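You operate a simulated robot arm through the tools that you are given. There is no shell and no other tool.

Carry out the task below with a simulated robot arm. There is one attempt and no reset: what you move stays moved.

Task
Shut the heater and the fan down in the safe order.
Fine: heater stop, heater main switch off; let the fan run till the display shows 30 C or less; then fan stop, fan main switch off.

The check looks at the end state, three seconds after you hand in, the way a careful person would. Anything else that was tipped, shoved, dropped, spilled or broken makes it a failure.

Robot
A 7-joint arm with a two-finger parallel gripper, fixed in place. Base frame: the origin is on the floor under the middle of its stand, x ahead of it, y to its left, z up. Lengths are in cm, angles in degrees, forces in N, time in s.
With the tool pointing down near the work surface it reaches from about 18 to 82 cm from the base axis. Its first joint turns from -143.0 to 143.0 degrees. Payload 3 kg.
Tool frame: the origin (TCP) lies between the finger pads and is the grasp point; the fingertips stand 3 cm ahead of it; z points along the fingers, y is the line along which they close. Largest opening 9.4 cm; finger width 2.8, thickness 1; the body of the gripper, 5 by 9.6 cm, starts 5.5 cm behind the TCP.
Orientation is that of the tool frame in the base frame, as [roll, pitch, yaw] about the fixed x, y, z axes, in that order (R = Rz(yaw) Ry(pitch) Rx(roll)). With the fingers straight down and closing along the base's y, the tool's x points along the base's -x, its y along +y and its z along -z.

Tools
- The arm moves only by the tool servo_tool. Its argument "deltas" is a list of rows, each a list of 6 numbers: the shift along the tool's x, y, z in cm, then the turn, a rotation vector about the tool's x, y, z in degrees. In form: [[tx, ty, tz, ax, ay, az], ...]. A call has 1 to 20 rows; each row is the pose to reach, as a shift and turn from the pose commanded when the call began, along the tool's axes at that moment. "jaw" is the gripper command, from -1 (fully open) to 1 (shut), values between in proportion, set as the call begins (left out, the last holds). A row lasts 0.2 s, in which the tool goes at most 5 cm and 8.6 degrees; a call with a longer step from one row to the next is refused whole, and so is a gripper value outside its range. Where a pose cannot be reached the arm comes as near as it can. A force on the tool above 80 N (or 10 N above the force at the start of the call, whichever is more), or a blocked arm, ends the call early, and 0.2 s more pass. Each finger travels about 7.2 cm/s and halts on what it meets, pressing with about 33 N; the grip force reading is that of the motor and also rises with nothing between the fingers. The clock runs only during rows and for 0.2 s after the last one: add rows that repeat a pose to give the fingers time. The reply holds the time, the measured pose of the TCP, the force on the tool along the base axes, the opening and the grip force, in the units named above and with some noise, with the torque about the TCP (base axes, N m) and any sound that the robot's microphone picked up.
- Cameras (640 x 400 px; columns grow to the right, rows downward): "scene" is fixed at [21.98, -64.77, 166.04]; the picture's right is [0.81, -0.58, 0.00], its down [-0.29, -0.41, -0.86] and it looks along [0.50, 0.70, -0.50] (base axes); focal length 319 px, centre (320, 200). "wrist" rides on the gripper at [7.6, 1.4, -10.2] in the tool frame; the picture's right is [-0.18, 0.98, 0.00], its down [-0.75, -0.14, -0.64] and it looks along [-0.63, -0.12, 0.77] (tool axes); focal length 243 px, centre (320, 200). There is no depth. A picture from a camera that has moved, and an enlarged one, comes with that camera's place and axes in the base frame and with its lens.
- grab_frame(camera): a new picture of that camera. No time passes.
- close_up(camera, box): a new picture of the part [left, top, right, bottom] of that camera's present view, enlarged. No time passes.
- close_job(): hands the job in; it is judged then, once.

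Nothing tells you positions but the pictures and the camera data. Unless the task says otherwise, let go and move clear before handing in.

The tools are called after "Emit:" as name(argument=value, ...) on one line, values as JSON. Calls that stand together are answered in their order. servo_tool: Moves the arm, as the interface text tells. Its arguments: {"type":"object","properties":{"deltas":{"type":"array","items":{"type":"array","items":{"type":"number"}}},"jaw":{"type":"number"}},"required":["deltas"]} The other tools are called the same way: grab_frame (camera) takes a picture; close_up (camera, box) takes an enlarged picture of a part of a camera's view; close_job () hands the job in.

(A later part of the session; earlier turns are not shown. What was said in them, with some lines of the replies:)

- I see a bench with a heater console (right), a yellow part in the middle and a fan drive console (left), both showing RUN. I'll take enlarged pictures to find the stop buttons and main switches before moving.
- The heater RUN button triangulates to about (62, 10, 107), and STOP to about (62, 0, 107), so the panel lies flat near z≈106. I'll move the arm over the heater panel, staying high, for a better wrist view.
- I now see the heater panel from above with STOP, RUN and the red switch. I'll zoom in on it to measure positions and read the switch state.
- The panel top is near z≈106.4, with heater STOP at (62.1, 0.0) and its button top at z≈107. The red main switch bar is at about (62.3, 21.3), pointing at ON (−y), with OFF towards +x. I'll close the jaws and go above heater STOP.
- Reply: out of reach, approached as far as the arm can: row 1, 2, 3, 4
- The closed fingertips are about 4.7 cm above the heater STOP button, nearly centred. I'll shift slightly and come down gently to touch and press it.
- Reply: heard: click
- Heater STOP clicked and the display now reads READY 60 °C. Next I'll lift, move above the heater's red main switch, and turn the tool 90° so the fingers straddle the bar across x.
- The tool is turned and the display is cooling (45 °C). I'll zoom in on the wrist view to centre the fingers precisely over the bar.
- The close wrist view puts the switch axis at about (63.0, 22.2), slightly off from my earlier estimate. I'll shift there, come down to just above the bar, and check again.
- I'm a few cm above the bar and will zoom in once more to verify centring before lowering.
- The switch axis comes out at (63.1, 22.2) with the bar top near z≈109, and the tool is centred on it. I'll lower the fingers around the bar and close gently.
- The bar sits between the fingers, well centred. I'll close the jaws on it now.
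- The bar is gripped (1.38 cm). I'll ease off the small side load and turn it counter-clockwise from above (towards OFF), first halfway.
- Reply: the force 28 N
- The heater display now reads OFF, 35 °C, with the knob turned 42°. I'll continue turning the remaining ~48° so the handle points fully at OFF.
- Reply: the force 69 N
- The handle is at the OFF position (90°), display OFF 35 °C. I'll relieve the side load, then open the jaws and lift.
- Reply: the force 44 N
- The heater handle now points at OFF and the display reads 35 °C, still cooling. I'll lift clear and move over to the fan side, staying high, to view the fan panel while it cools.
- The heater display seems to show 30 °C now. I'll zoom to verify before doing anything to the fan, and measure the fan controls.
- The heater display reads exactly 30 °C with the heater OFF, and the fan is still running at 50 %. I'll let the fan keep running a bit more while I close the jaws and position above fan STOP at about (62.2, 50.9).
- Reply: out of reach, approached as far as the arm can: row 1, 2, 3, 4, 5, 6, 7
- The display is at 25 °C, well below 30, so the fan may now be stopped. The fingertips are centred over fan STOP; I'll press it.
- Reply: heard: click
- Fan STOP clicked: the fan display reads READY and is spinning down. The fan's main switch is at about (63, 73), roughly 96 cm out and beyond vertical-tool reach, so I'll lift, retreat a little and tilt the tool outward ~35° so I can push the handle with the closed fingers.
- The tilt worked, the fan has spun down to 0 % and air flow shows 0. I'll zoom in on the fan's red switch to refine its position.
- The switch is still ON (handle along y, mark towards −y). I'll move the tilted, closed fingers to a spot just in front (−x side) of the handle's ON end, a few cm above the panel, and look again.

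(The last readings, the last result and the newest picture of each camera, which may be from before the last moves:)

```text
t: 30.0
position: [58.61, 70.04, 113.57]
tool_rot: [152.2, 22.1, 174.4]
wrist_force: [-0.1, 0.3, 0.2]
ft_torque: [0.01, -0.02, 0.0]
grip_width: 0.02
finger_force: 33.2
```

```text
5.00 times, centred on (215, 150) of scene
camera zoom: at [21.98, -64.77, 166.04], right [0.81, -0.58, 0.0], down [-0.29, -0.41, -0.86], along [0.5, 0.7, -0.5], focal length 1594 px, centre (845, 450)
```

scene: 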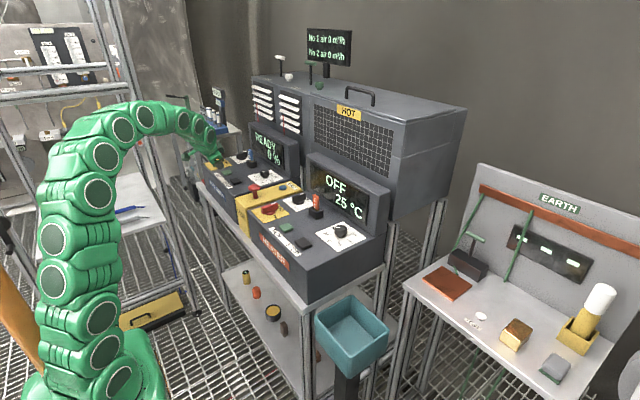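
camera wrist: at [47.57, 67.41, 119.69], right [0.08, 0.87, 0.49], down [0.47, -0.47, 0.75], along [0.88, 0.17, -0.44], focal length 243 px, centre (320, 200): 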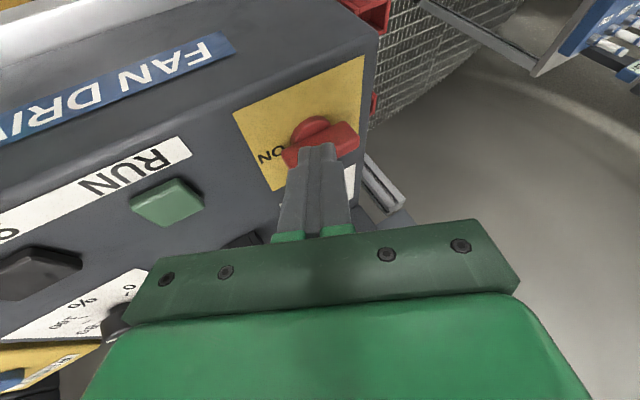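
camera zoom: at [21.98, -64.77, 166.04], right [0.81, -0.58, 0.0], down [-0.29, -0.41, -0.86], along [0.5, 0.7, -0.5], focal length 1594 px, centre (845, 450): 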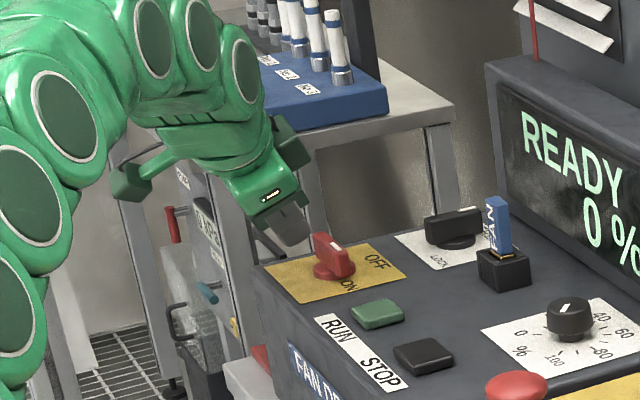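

Emit:
close_up(camera="wrist", box=[240, 80, 400, 200])

Emit:
close_up(camera="scene", box=[205, 135, 255, 175])

```text
3.33 times, centred on (320, 140) of wrist
camera zoom: at [47.57, 67.41, 119.69], right [0.08, 0.87, 0.49], down [0.47, -0.47, 0.75], along [0.88, 0.17, -0.44], focal length 809 px, centre (320, 400)
```

zoom: 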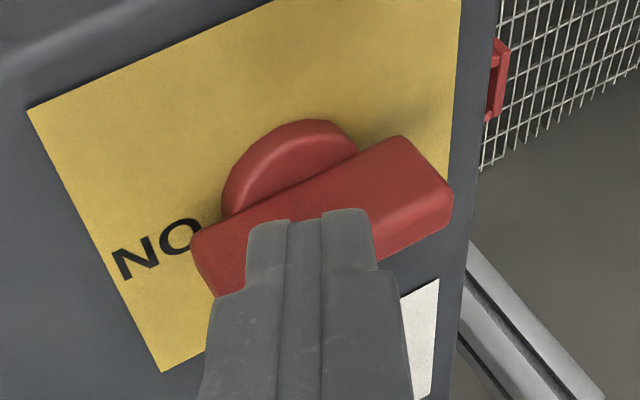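

```text
10.00 times, centred on (230, 155) of scene
camera zoom: at [21.98, -64.77, 166.04], right [0.81, -0.58, 0.0], down [-0.29, -0.41, -0.86], along [0.5, 0.7, -0.5], focal length 3189 px, centre (1220, 650)
```

zoom: 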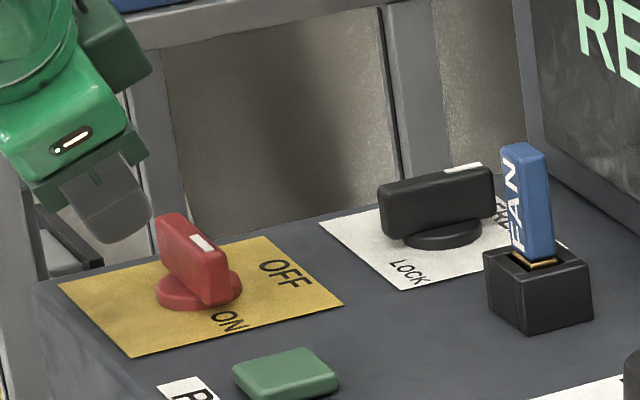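

The handle's axis comes out at about (63.1, 72.9), and the fingertips are about 1.3 cm in front of the ON end. I'll lower straight down beside it to about 1.5 cm above the panel.

Emit:
servo_tool(deltas=[[0.45, -0.52, 0.98, 0, 0, 0], [0.9, -1.04, 1.97, 0, 0, 0], [1.36, -1.56, 2.95, 0, 0, 0], [1.36, -1.56, 2.95, 0, 0, 0]])

Emit:
close_up(camera="wrist", box=[220, 80, 420, 230])

Emit:
close_up(camera="scene", box=[195, 130, 265, 180])

```text
t: 31.0
position: [58.79, 70.13, 109.98]
tool_rot: [152.2, 22.1, 174.4]
wrist_force: [0.4, -0.6, -0.1]
ft_torque: [-0.01, 0.0, -0.02]
grip_width: 0.0
finger_force: 33.1
```

```text
2.67 times, centred on (320, 155) of wrist
camera zoom: at [47.62, 67.35, 116.04], right [0.08, 0.87, 0.49], down [0.47, -0.47, 0.75], along [0.88, 0.17, -0.44], focal length 647 px, centre (320, 320)
```

zoom: 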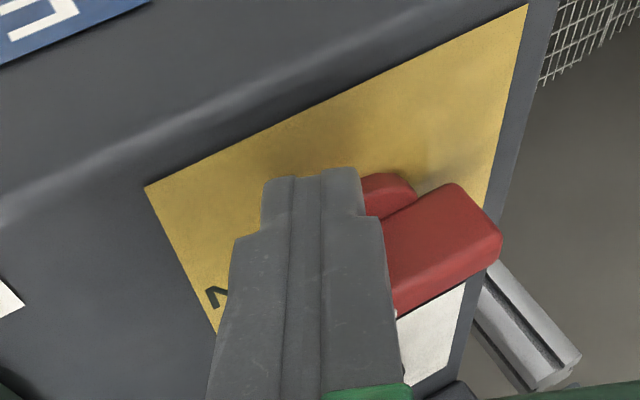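

```text
8.00 times, centred on (230, 155) of scene
camera zoom: at [21.98, -64.77, 166.04], right [0.81, -0.58, 0.0], down [-0.29, -0.41, -0.86], along [0.5, 0.7, -0.5], focal length 2551 px, centre (1040, 560)
```

zoom: 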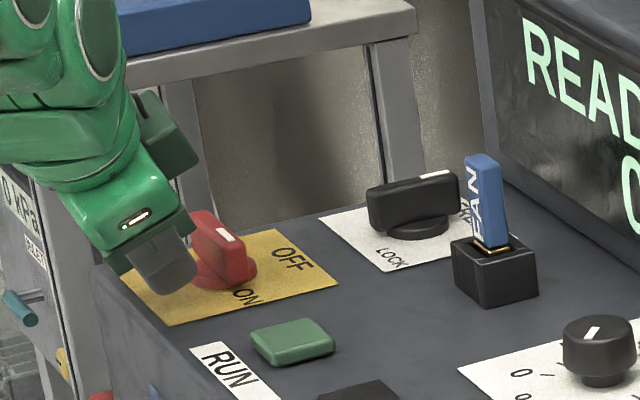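

The fingertips are beside the handle's ON end without touching. I'll now push that end towards +x, following its arc, up to about 30° first.

Emit:
servo_tool(deltas=[[-0.54, -0.11, 0.19, 0, 0, 0], [-1.07, -0.22, 0.38, 0, 0, 0], [-1.64, -0.86, 0.3, 0, 0, 0], [-1.98, -1.12, 0.32, 0, 0, 0], [-2.32, -1.38, 0.34, 0, 0, 0]])

Emit:
close_up(camera="wrist", box=[220, 80, 420, 230])

Emit:
close_up(camera="scene", box=[195, 130, 275, 180])

```text
t: 32.2
position: [61.07, 68.72, 110.03]
tool_rot: [152.2, 22.1, 174.4]
wrist_force: [-0.9, -0.1, -0.2]
ft_torque: [-0.02, 0.03, 0.0]
grip_width: 0.0
finger_force: 33.2
```

```text
2.67 times, centred on (320, 155) of wrist
camera zoom: at [50.01, 66.05, 116.09], right [0.08, 0.87, 0.49], down [0.47, -0.47, 0.75], along [0.88, 0.17, -0.44], focal length 647 px, centre (320, 320)
```

zoom: 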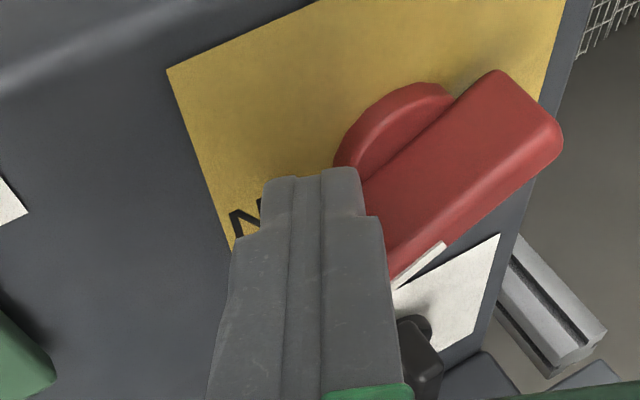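

```text
8.00 times, centred on (235, 155) of scene
camera zoom: at [21.98, -64.77, 166.04], right [0.81, -0.58, 0.0], down [-0.29, -0.41, -0.86], along [0.5, 0.7, -0.5], focal length 2551 px, centre (1000, 560)
```

zoom: 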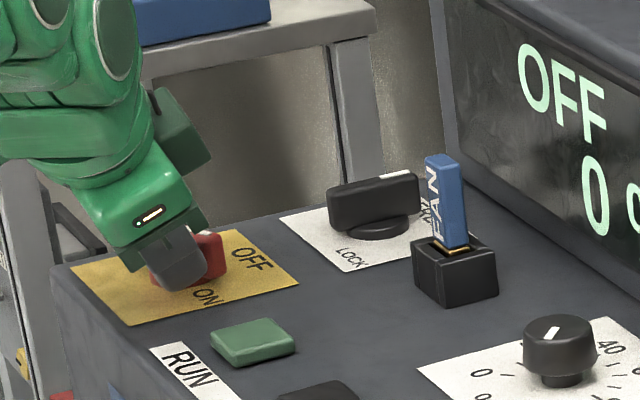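

The handle is rotating easily and the fan display already reads OFF. I'll continue along the arc to bring the handle fully round to OFF.

Emit:
servo_tool(deltas=[[-0.32, -0.04, 0.12, 0, 0, 0], [-0.64, -0.08, 0.25, 0, 0, 0], [-0.91, 0.01, 0.42, 0, 0, 0], [-1.18, 0.11, 0.6, 0, 0, 0], [-1.48, 0.27, 0.82, 0, 0, 0], [-1.78, 0.44, 1.05, 0, 0, 0]])

Emit:
close_up(camera="wrist", box=[220, 80, 420, 230])

Emit:
close_up(camera="scene", box=[195, 130, 275, 180])

```text
t: 33.6
position: [63.1, 69.45, 109.98]
tool_rot: [152.2, 22.1, 174.4]
wrist_force: [0.2, -0.8, -1.8]
ft_torque: [0.02, 0.0, 0.02]
grip_width: 0.01
finger_force: 32.6
```

```text
2.67 times, centred on (320, 155) of wrist
camera zoom: at [52.03, 66.74, 116.08], right [0.08, 0.87, 0.49], down [0.47, -0.47, 0.75], along [0.88, 0.17, -0.44], focal length 647 px, centre (320, 320)
```

zoom: 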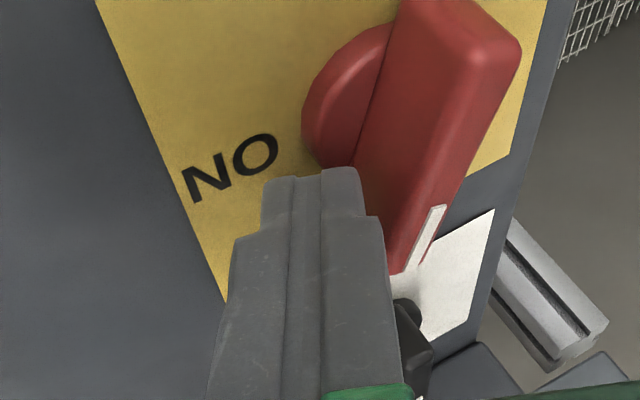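

```text
8.00 times, centred on (235, 155) of scene
camera zoom: at [21.98, -64.77, 166.04], right [0.81, -0.58, 0.0], down [-0.29, -0.41, -0.86], along [0.5, 0.7, -0.5], focal length 2551 px, centre (1000, 560)
```

zoom: 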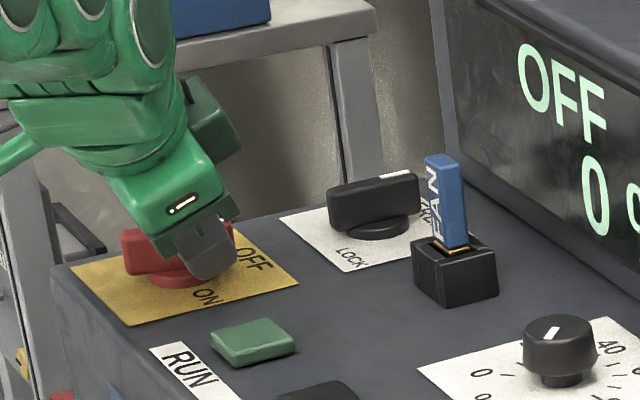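

The handle is now around 70° round. I'll push the last part to bring it in line with OFF.

Emit:
servo_tool(deltas=[[-0.36, 0.09, 0.21, 0, 0, 0], [-0.72, 0.17, 0.42, 0, 0, 0], [-1.07, 0.26, 0.63, 0, 0, 0], [-1.06, 0.4, 0.7, 0, 0, 0]])

Emit:
close_up(camera="wrist", box=[220, 60, 420, 210])

Emit:
close_up(camera="scene", box=[195, 130, 275, 180])

```text
t: 34.6
position: [64.32, 69.84, 109.97]
tool_rot: [152.1, 22.0, 174.5]
wrist_force: [2.2, -2.1, 0.3]
ft_torque: [-0.04, -0.06, -0.03]
grip_width: 0.01
finger_force: 32.7
```

```text
2.67 times, centred on (320, 135) of wrist
camera zoom: at [53.25, 67.32, 116.12], right [0.08, 0.86, 0.49], down [0.46, -0.47, 0.75], along [0.88, 0.17, -0.44], focal length 647 px, centre (320, 373)
```

zoom: 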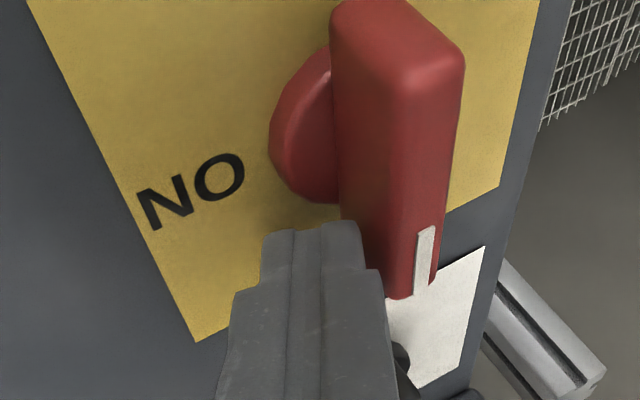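

```text
8.00 times, centred on (235, 155) of scene
camera zoom: at [21.98, -64.77, 166.04], right [0.81, -0.58, 0.0], down [-0.29, -0.41, -0.86], along [0.5, 0.7, -0.5], focal length 2551 px, centre (1000, 560)
```

zoom: 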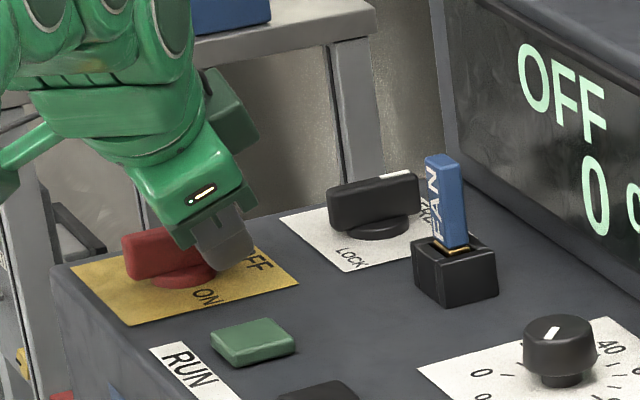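

The handle looks aligned with OFF and the fan display reads OFF, 0 %. I'll back the fingers away (−y and up) and inspect both switches.

Emit:
servo_tool(deltas=[[-0.1, -0.22, -0.68, 0, 0, 0], [-0.19, -0.44, -1.37, 0, 0, 0], [-0.48, -0.2, -2.95, 0, 0, 0], [-0.76, 0.03, -4.52, 0, 0, 0], [0.1, -0.75, -6.5, 0, 0, 0], [0.98, -1.53, -8.59, 0, 0, 0], [0.98, -1.53, -8.59, 0, 0, 0]])

Emit:
grab_frame(camera="wrist")

Emit:
close_up(camera="scene", box=[195, 130, 275, 180])

Emit:
close_up(camera="scene", box=[190, 110, 390, 235])

```text
t: 36.2
position: [60.12, 65.11, 115.98]
tool_rot: [152.2, 22.2, 174.4]
wrist_force: [-0.9, 0.1, -0.5]
ft_torque: [0.0, 0.0, 0.01]
grip_width: 0.0
finger_force: 33.7
```

```text
taken
camera wrist: at [49.16, 62.37, 122.1], right [0.08, 0.87, 0.49], down [0.47, -0.47, 0.75], along [0.88, 0.17, -0.44], focal length 243 px, centre (320, 200)
```

wrist: 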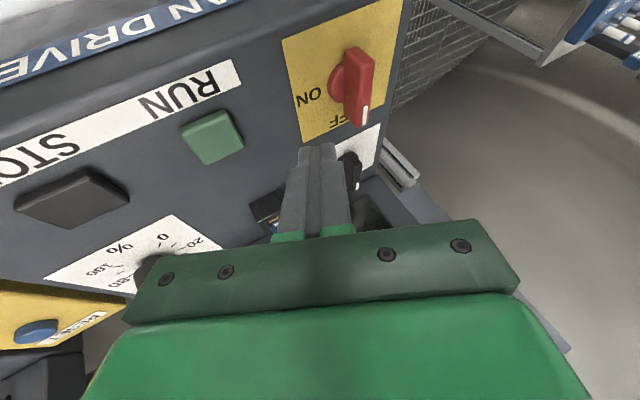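

```text
8.00 times, centred on (235, 155) of scene
camera zoom: at [21.98, -64.77, 166.04], right [0.81, -0.58, 0.0], down [-0.29, -0.41, -0.86], along [0.5, 0.7, -0.5], focal length 2551 px, centre (1000, 560)
```

zoom: 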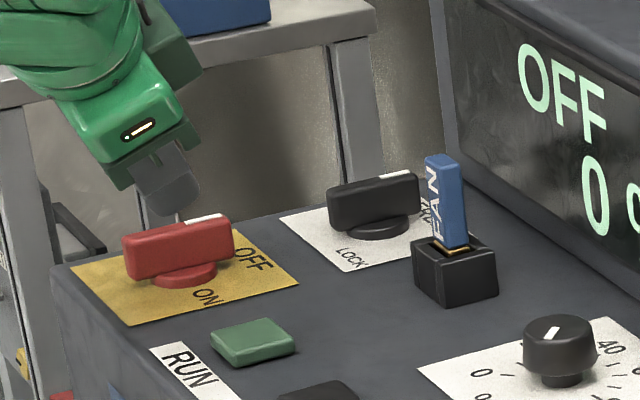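

```text
3.20 times, centred on (290, 172) of scene
camera zoom: at [21.98, -64.77, 166.04], right [0.81, -0.58, 0.0], down [-0.29, -0.41, -0.86], along [0.5, 0.7, -0.5], focal length 1020 px, centre (416, 288)
```

zoom: 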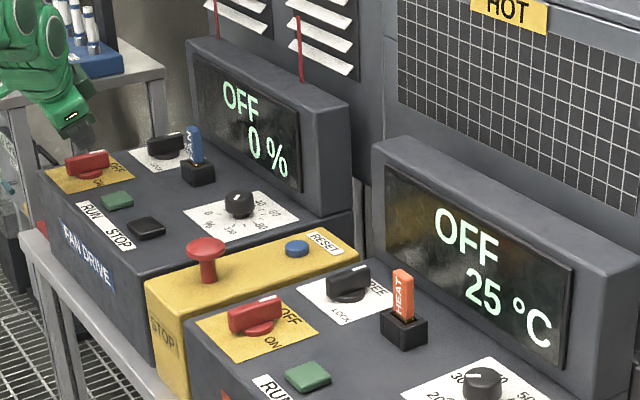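

Both displays read OFF (heater 25 °C, fan 0 %), and both red handles point at OFF. I'll withdraw the arm well clear of the consoles and do a last check.

Emit:
servo_tool(deltas=[[0.77, -1.29, -2.41, 0, 0, 0], [1.54, -2.57, -4.81, 0, 0, 0], [2.31, -3.86, -7.22, 0, 0, 0], [3.08, -5.14, -9.63, 0, 0, 0], [3.85, -6.43, -12.03, 0, 0, 0], [4.62, -7.71, -14.44, 0, 0, 0], [5.39, -9.0, -16.84, 0, 0, 0], [6.16, -10.28, -19.25, 0, 0, 0], [6.16, -10.28, -19.25, 0, 0, 0]])

Emit:
grab_frame(camera="scene")

Emit:
close_up(camera="scene", box=[190, 110, 390, 235])

Emit:
grab_frame(camera="wrist")

```text
t: 38.2
position: [48.06, 48.03, 124.95]
tool_rot: [152.1, 22.2, 174.4]
wrist_force: [-0.6, 0.2, -0.3]
ft_torque: [0.03, 0.0, 0.0]
grip_width: 0.01
finger_force: 33.6
```

```text
taken
```

scene: 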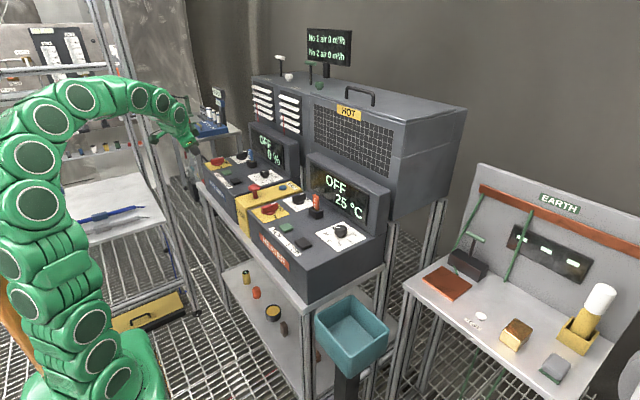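

```text
3.20 times, centred on (290, 172) of scene
camera zoom: at [21.98, -64.77, 166.04], right [0.81, -0.58, 0.0], down [-0.29, -0.41, -0.86], along [0.5, 0.7, -0.5], focal length 1020 px, centre (416, 288)
```

zoom: 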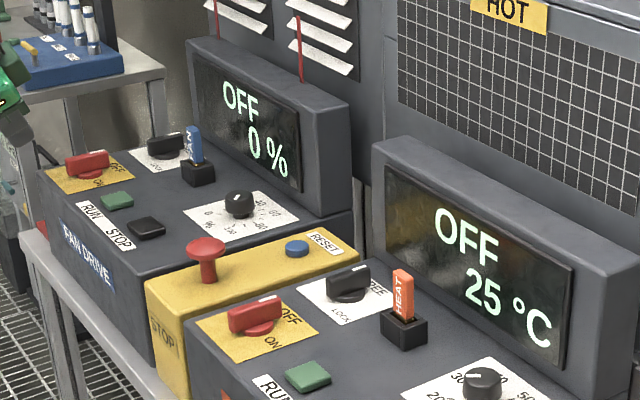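

```text
taken
camera wrist: at [37.1, 45.36, 131.11], right [0.08, 0.87, 0.49], down [0.47, -0.47, 0.75], along [0.88, 0.17, -0.44], focal length 243 px, centre (320, 200)
```

wrist: 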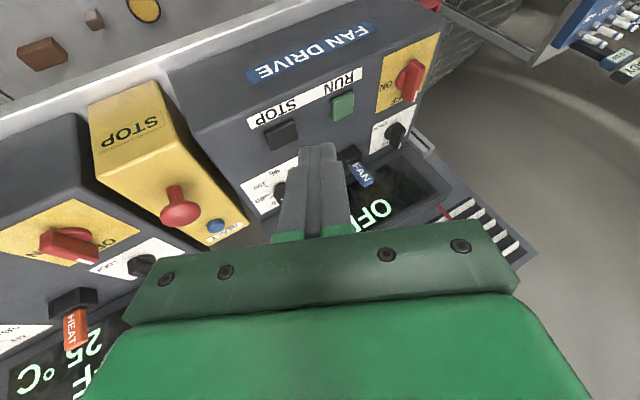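

Both controllers read OFF: the heater has cooled to 25 °C, the fan is at 0 % and air flow shows 0. Both red main switches point at OFF, nothing else was disturbed and the arm is clear, so I'm handing in.

Emit:
close_job()

```text
The job is handed in.
```

The heater and the fan are both shut down, in the order you gave, and I have handed the job in. The result of the check has not come back to me.

1. **Heater:** I pressed STOP, and the display went from RUN to READY at 60 °C. I then turned the main switch to OFF.
2. **Cooling:** The fan kept running while the heater display fell from 60 to 25 °C, so it was below 30 °C before I stopped the fan.
3. **Fan:** I pressed STOP and let it spin down to 0 %. I then turned its main switch to OFF by pushing the handle with the closed fingers, because it was too far out to grip from above.

At the last look, both displays read OFF, with the heater at 25 °C and the fan at 0 %. Both red handles pointed at OFF and the air flow display showed 0. I saw nothing else moved, and the arm was clear of the consoles.
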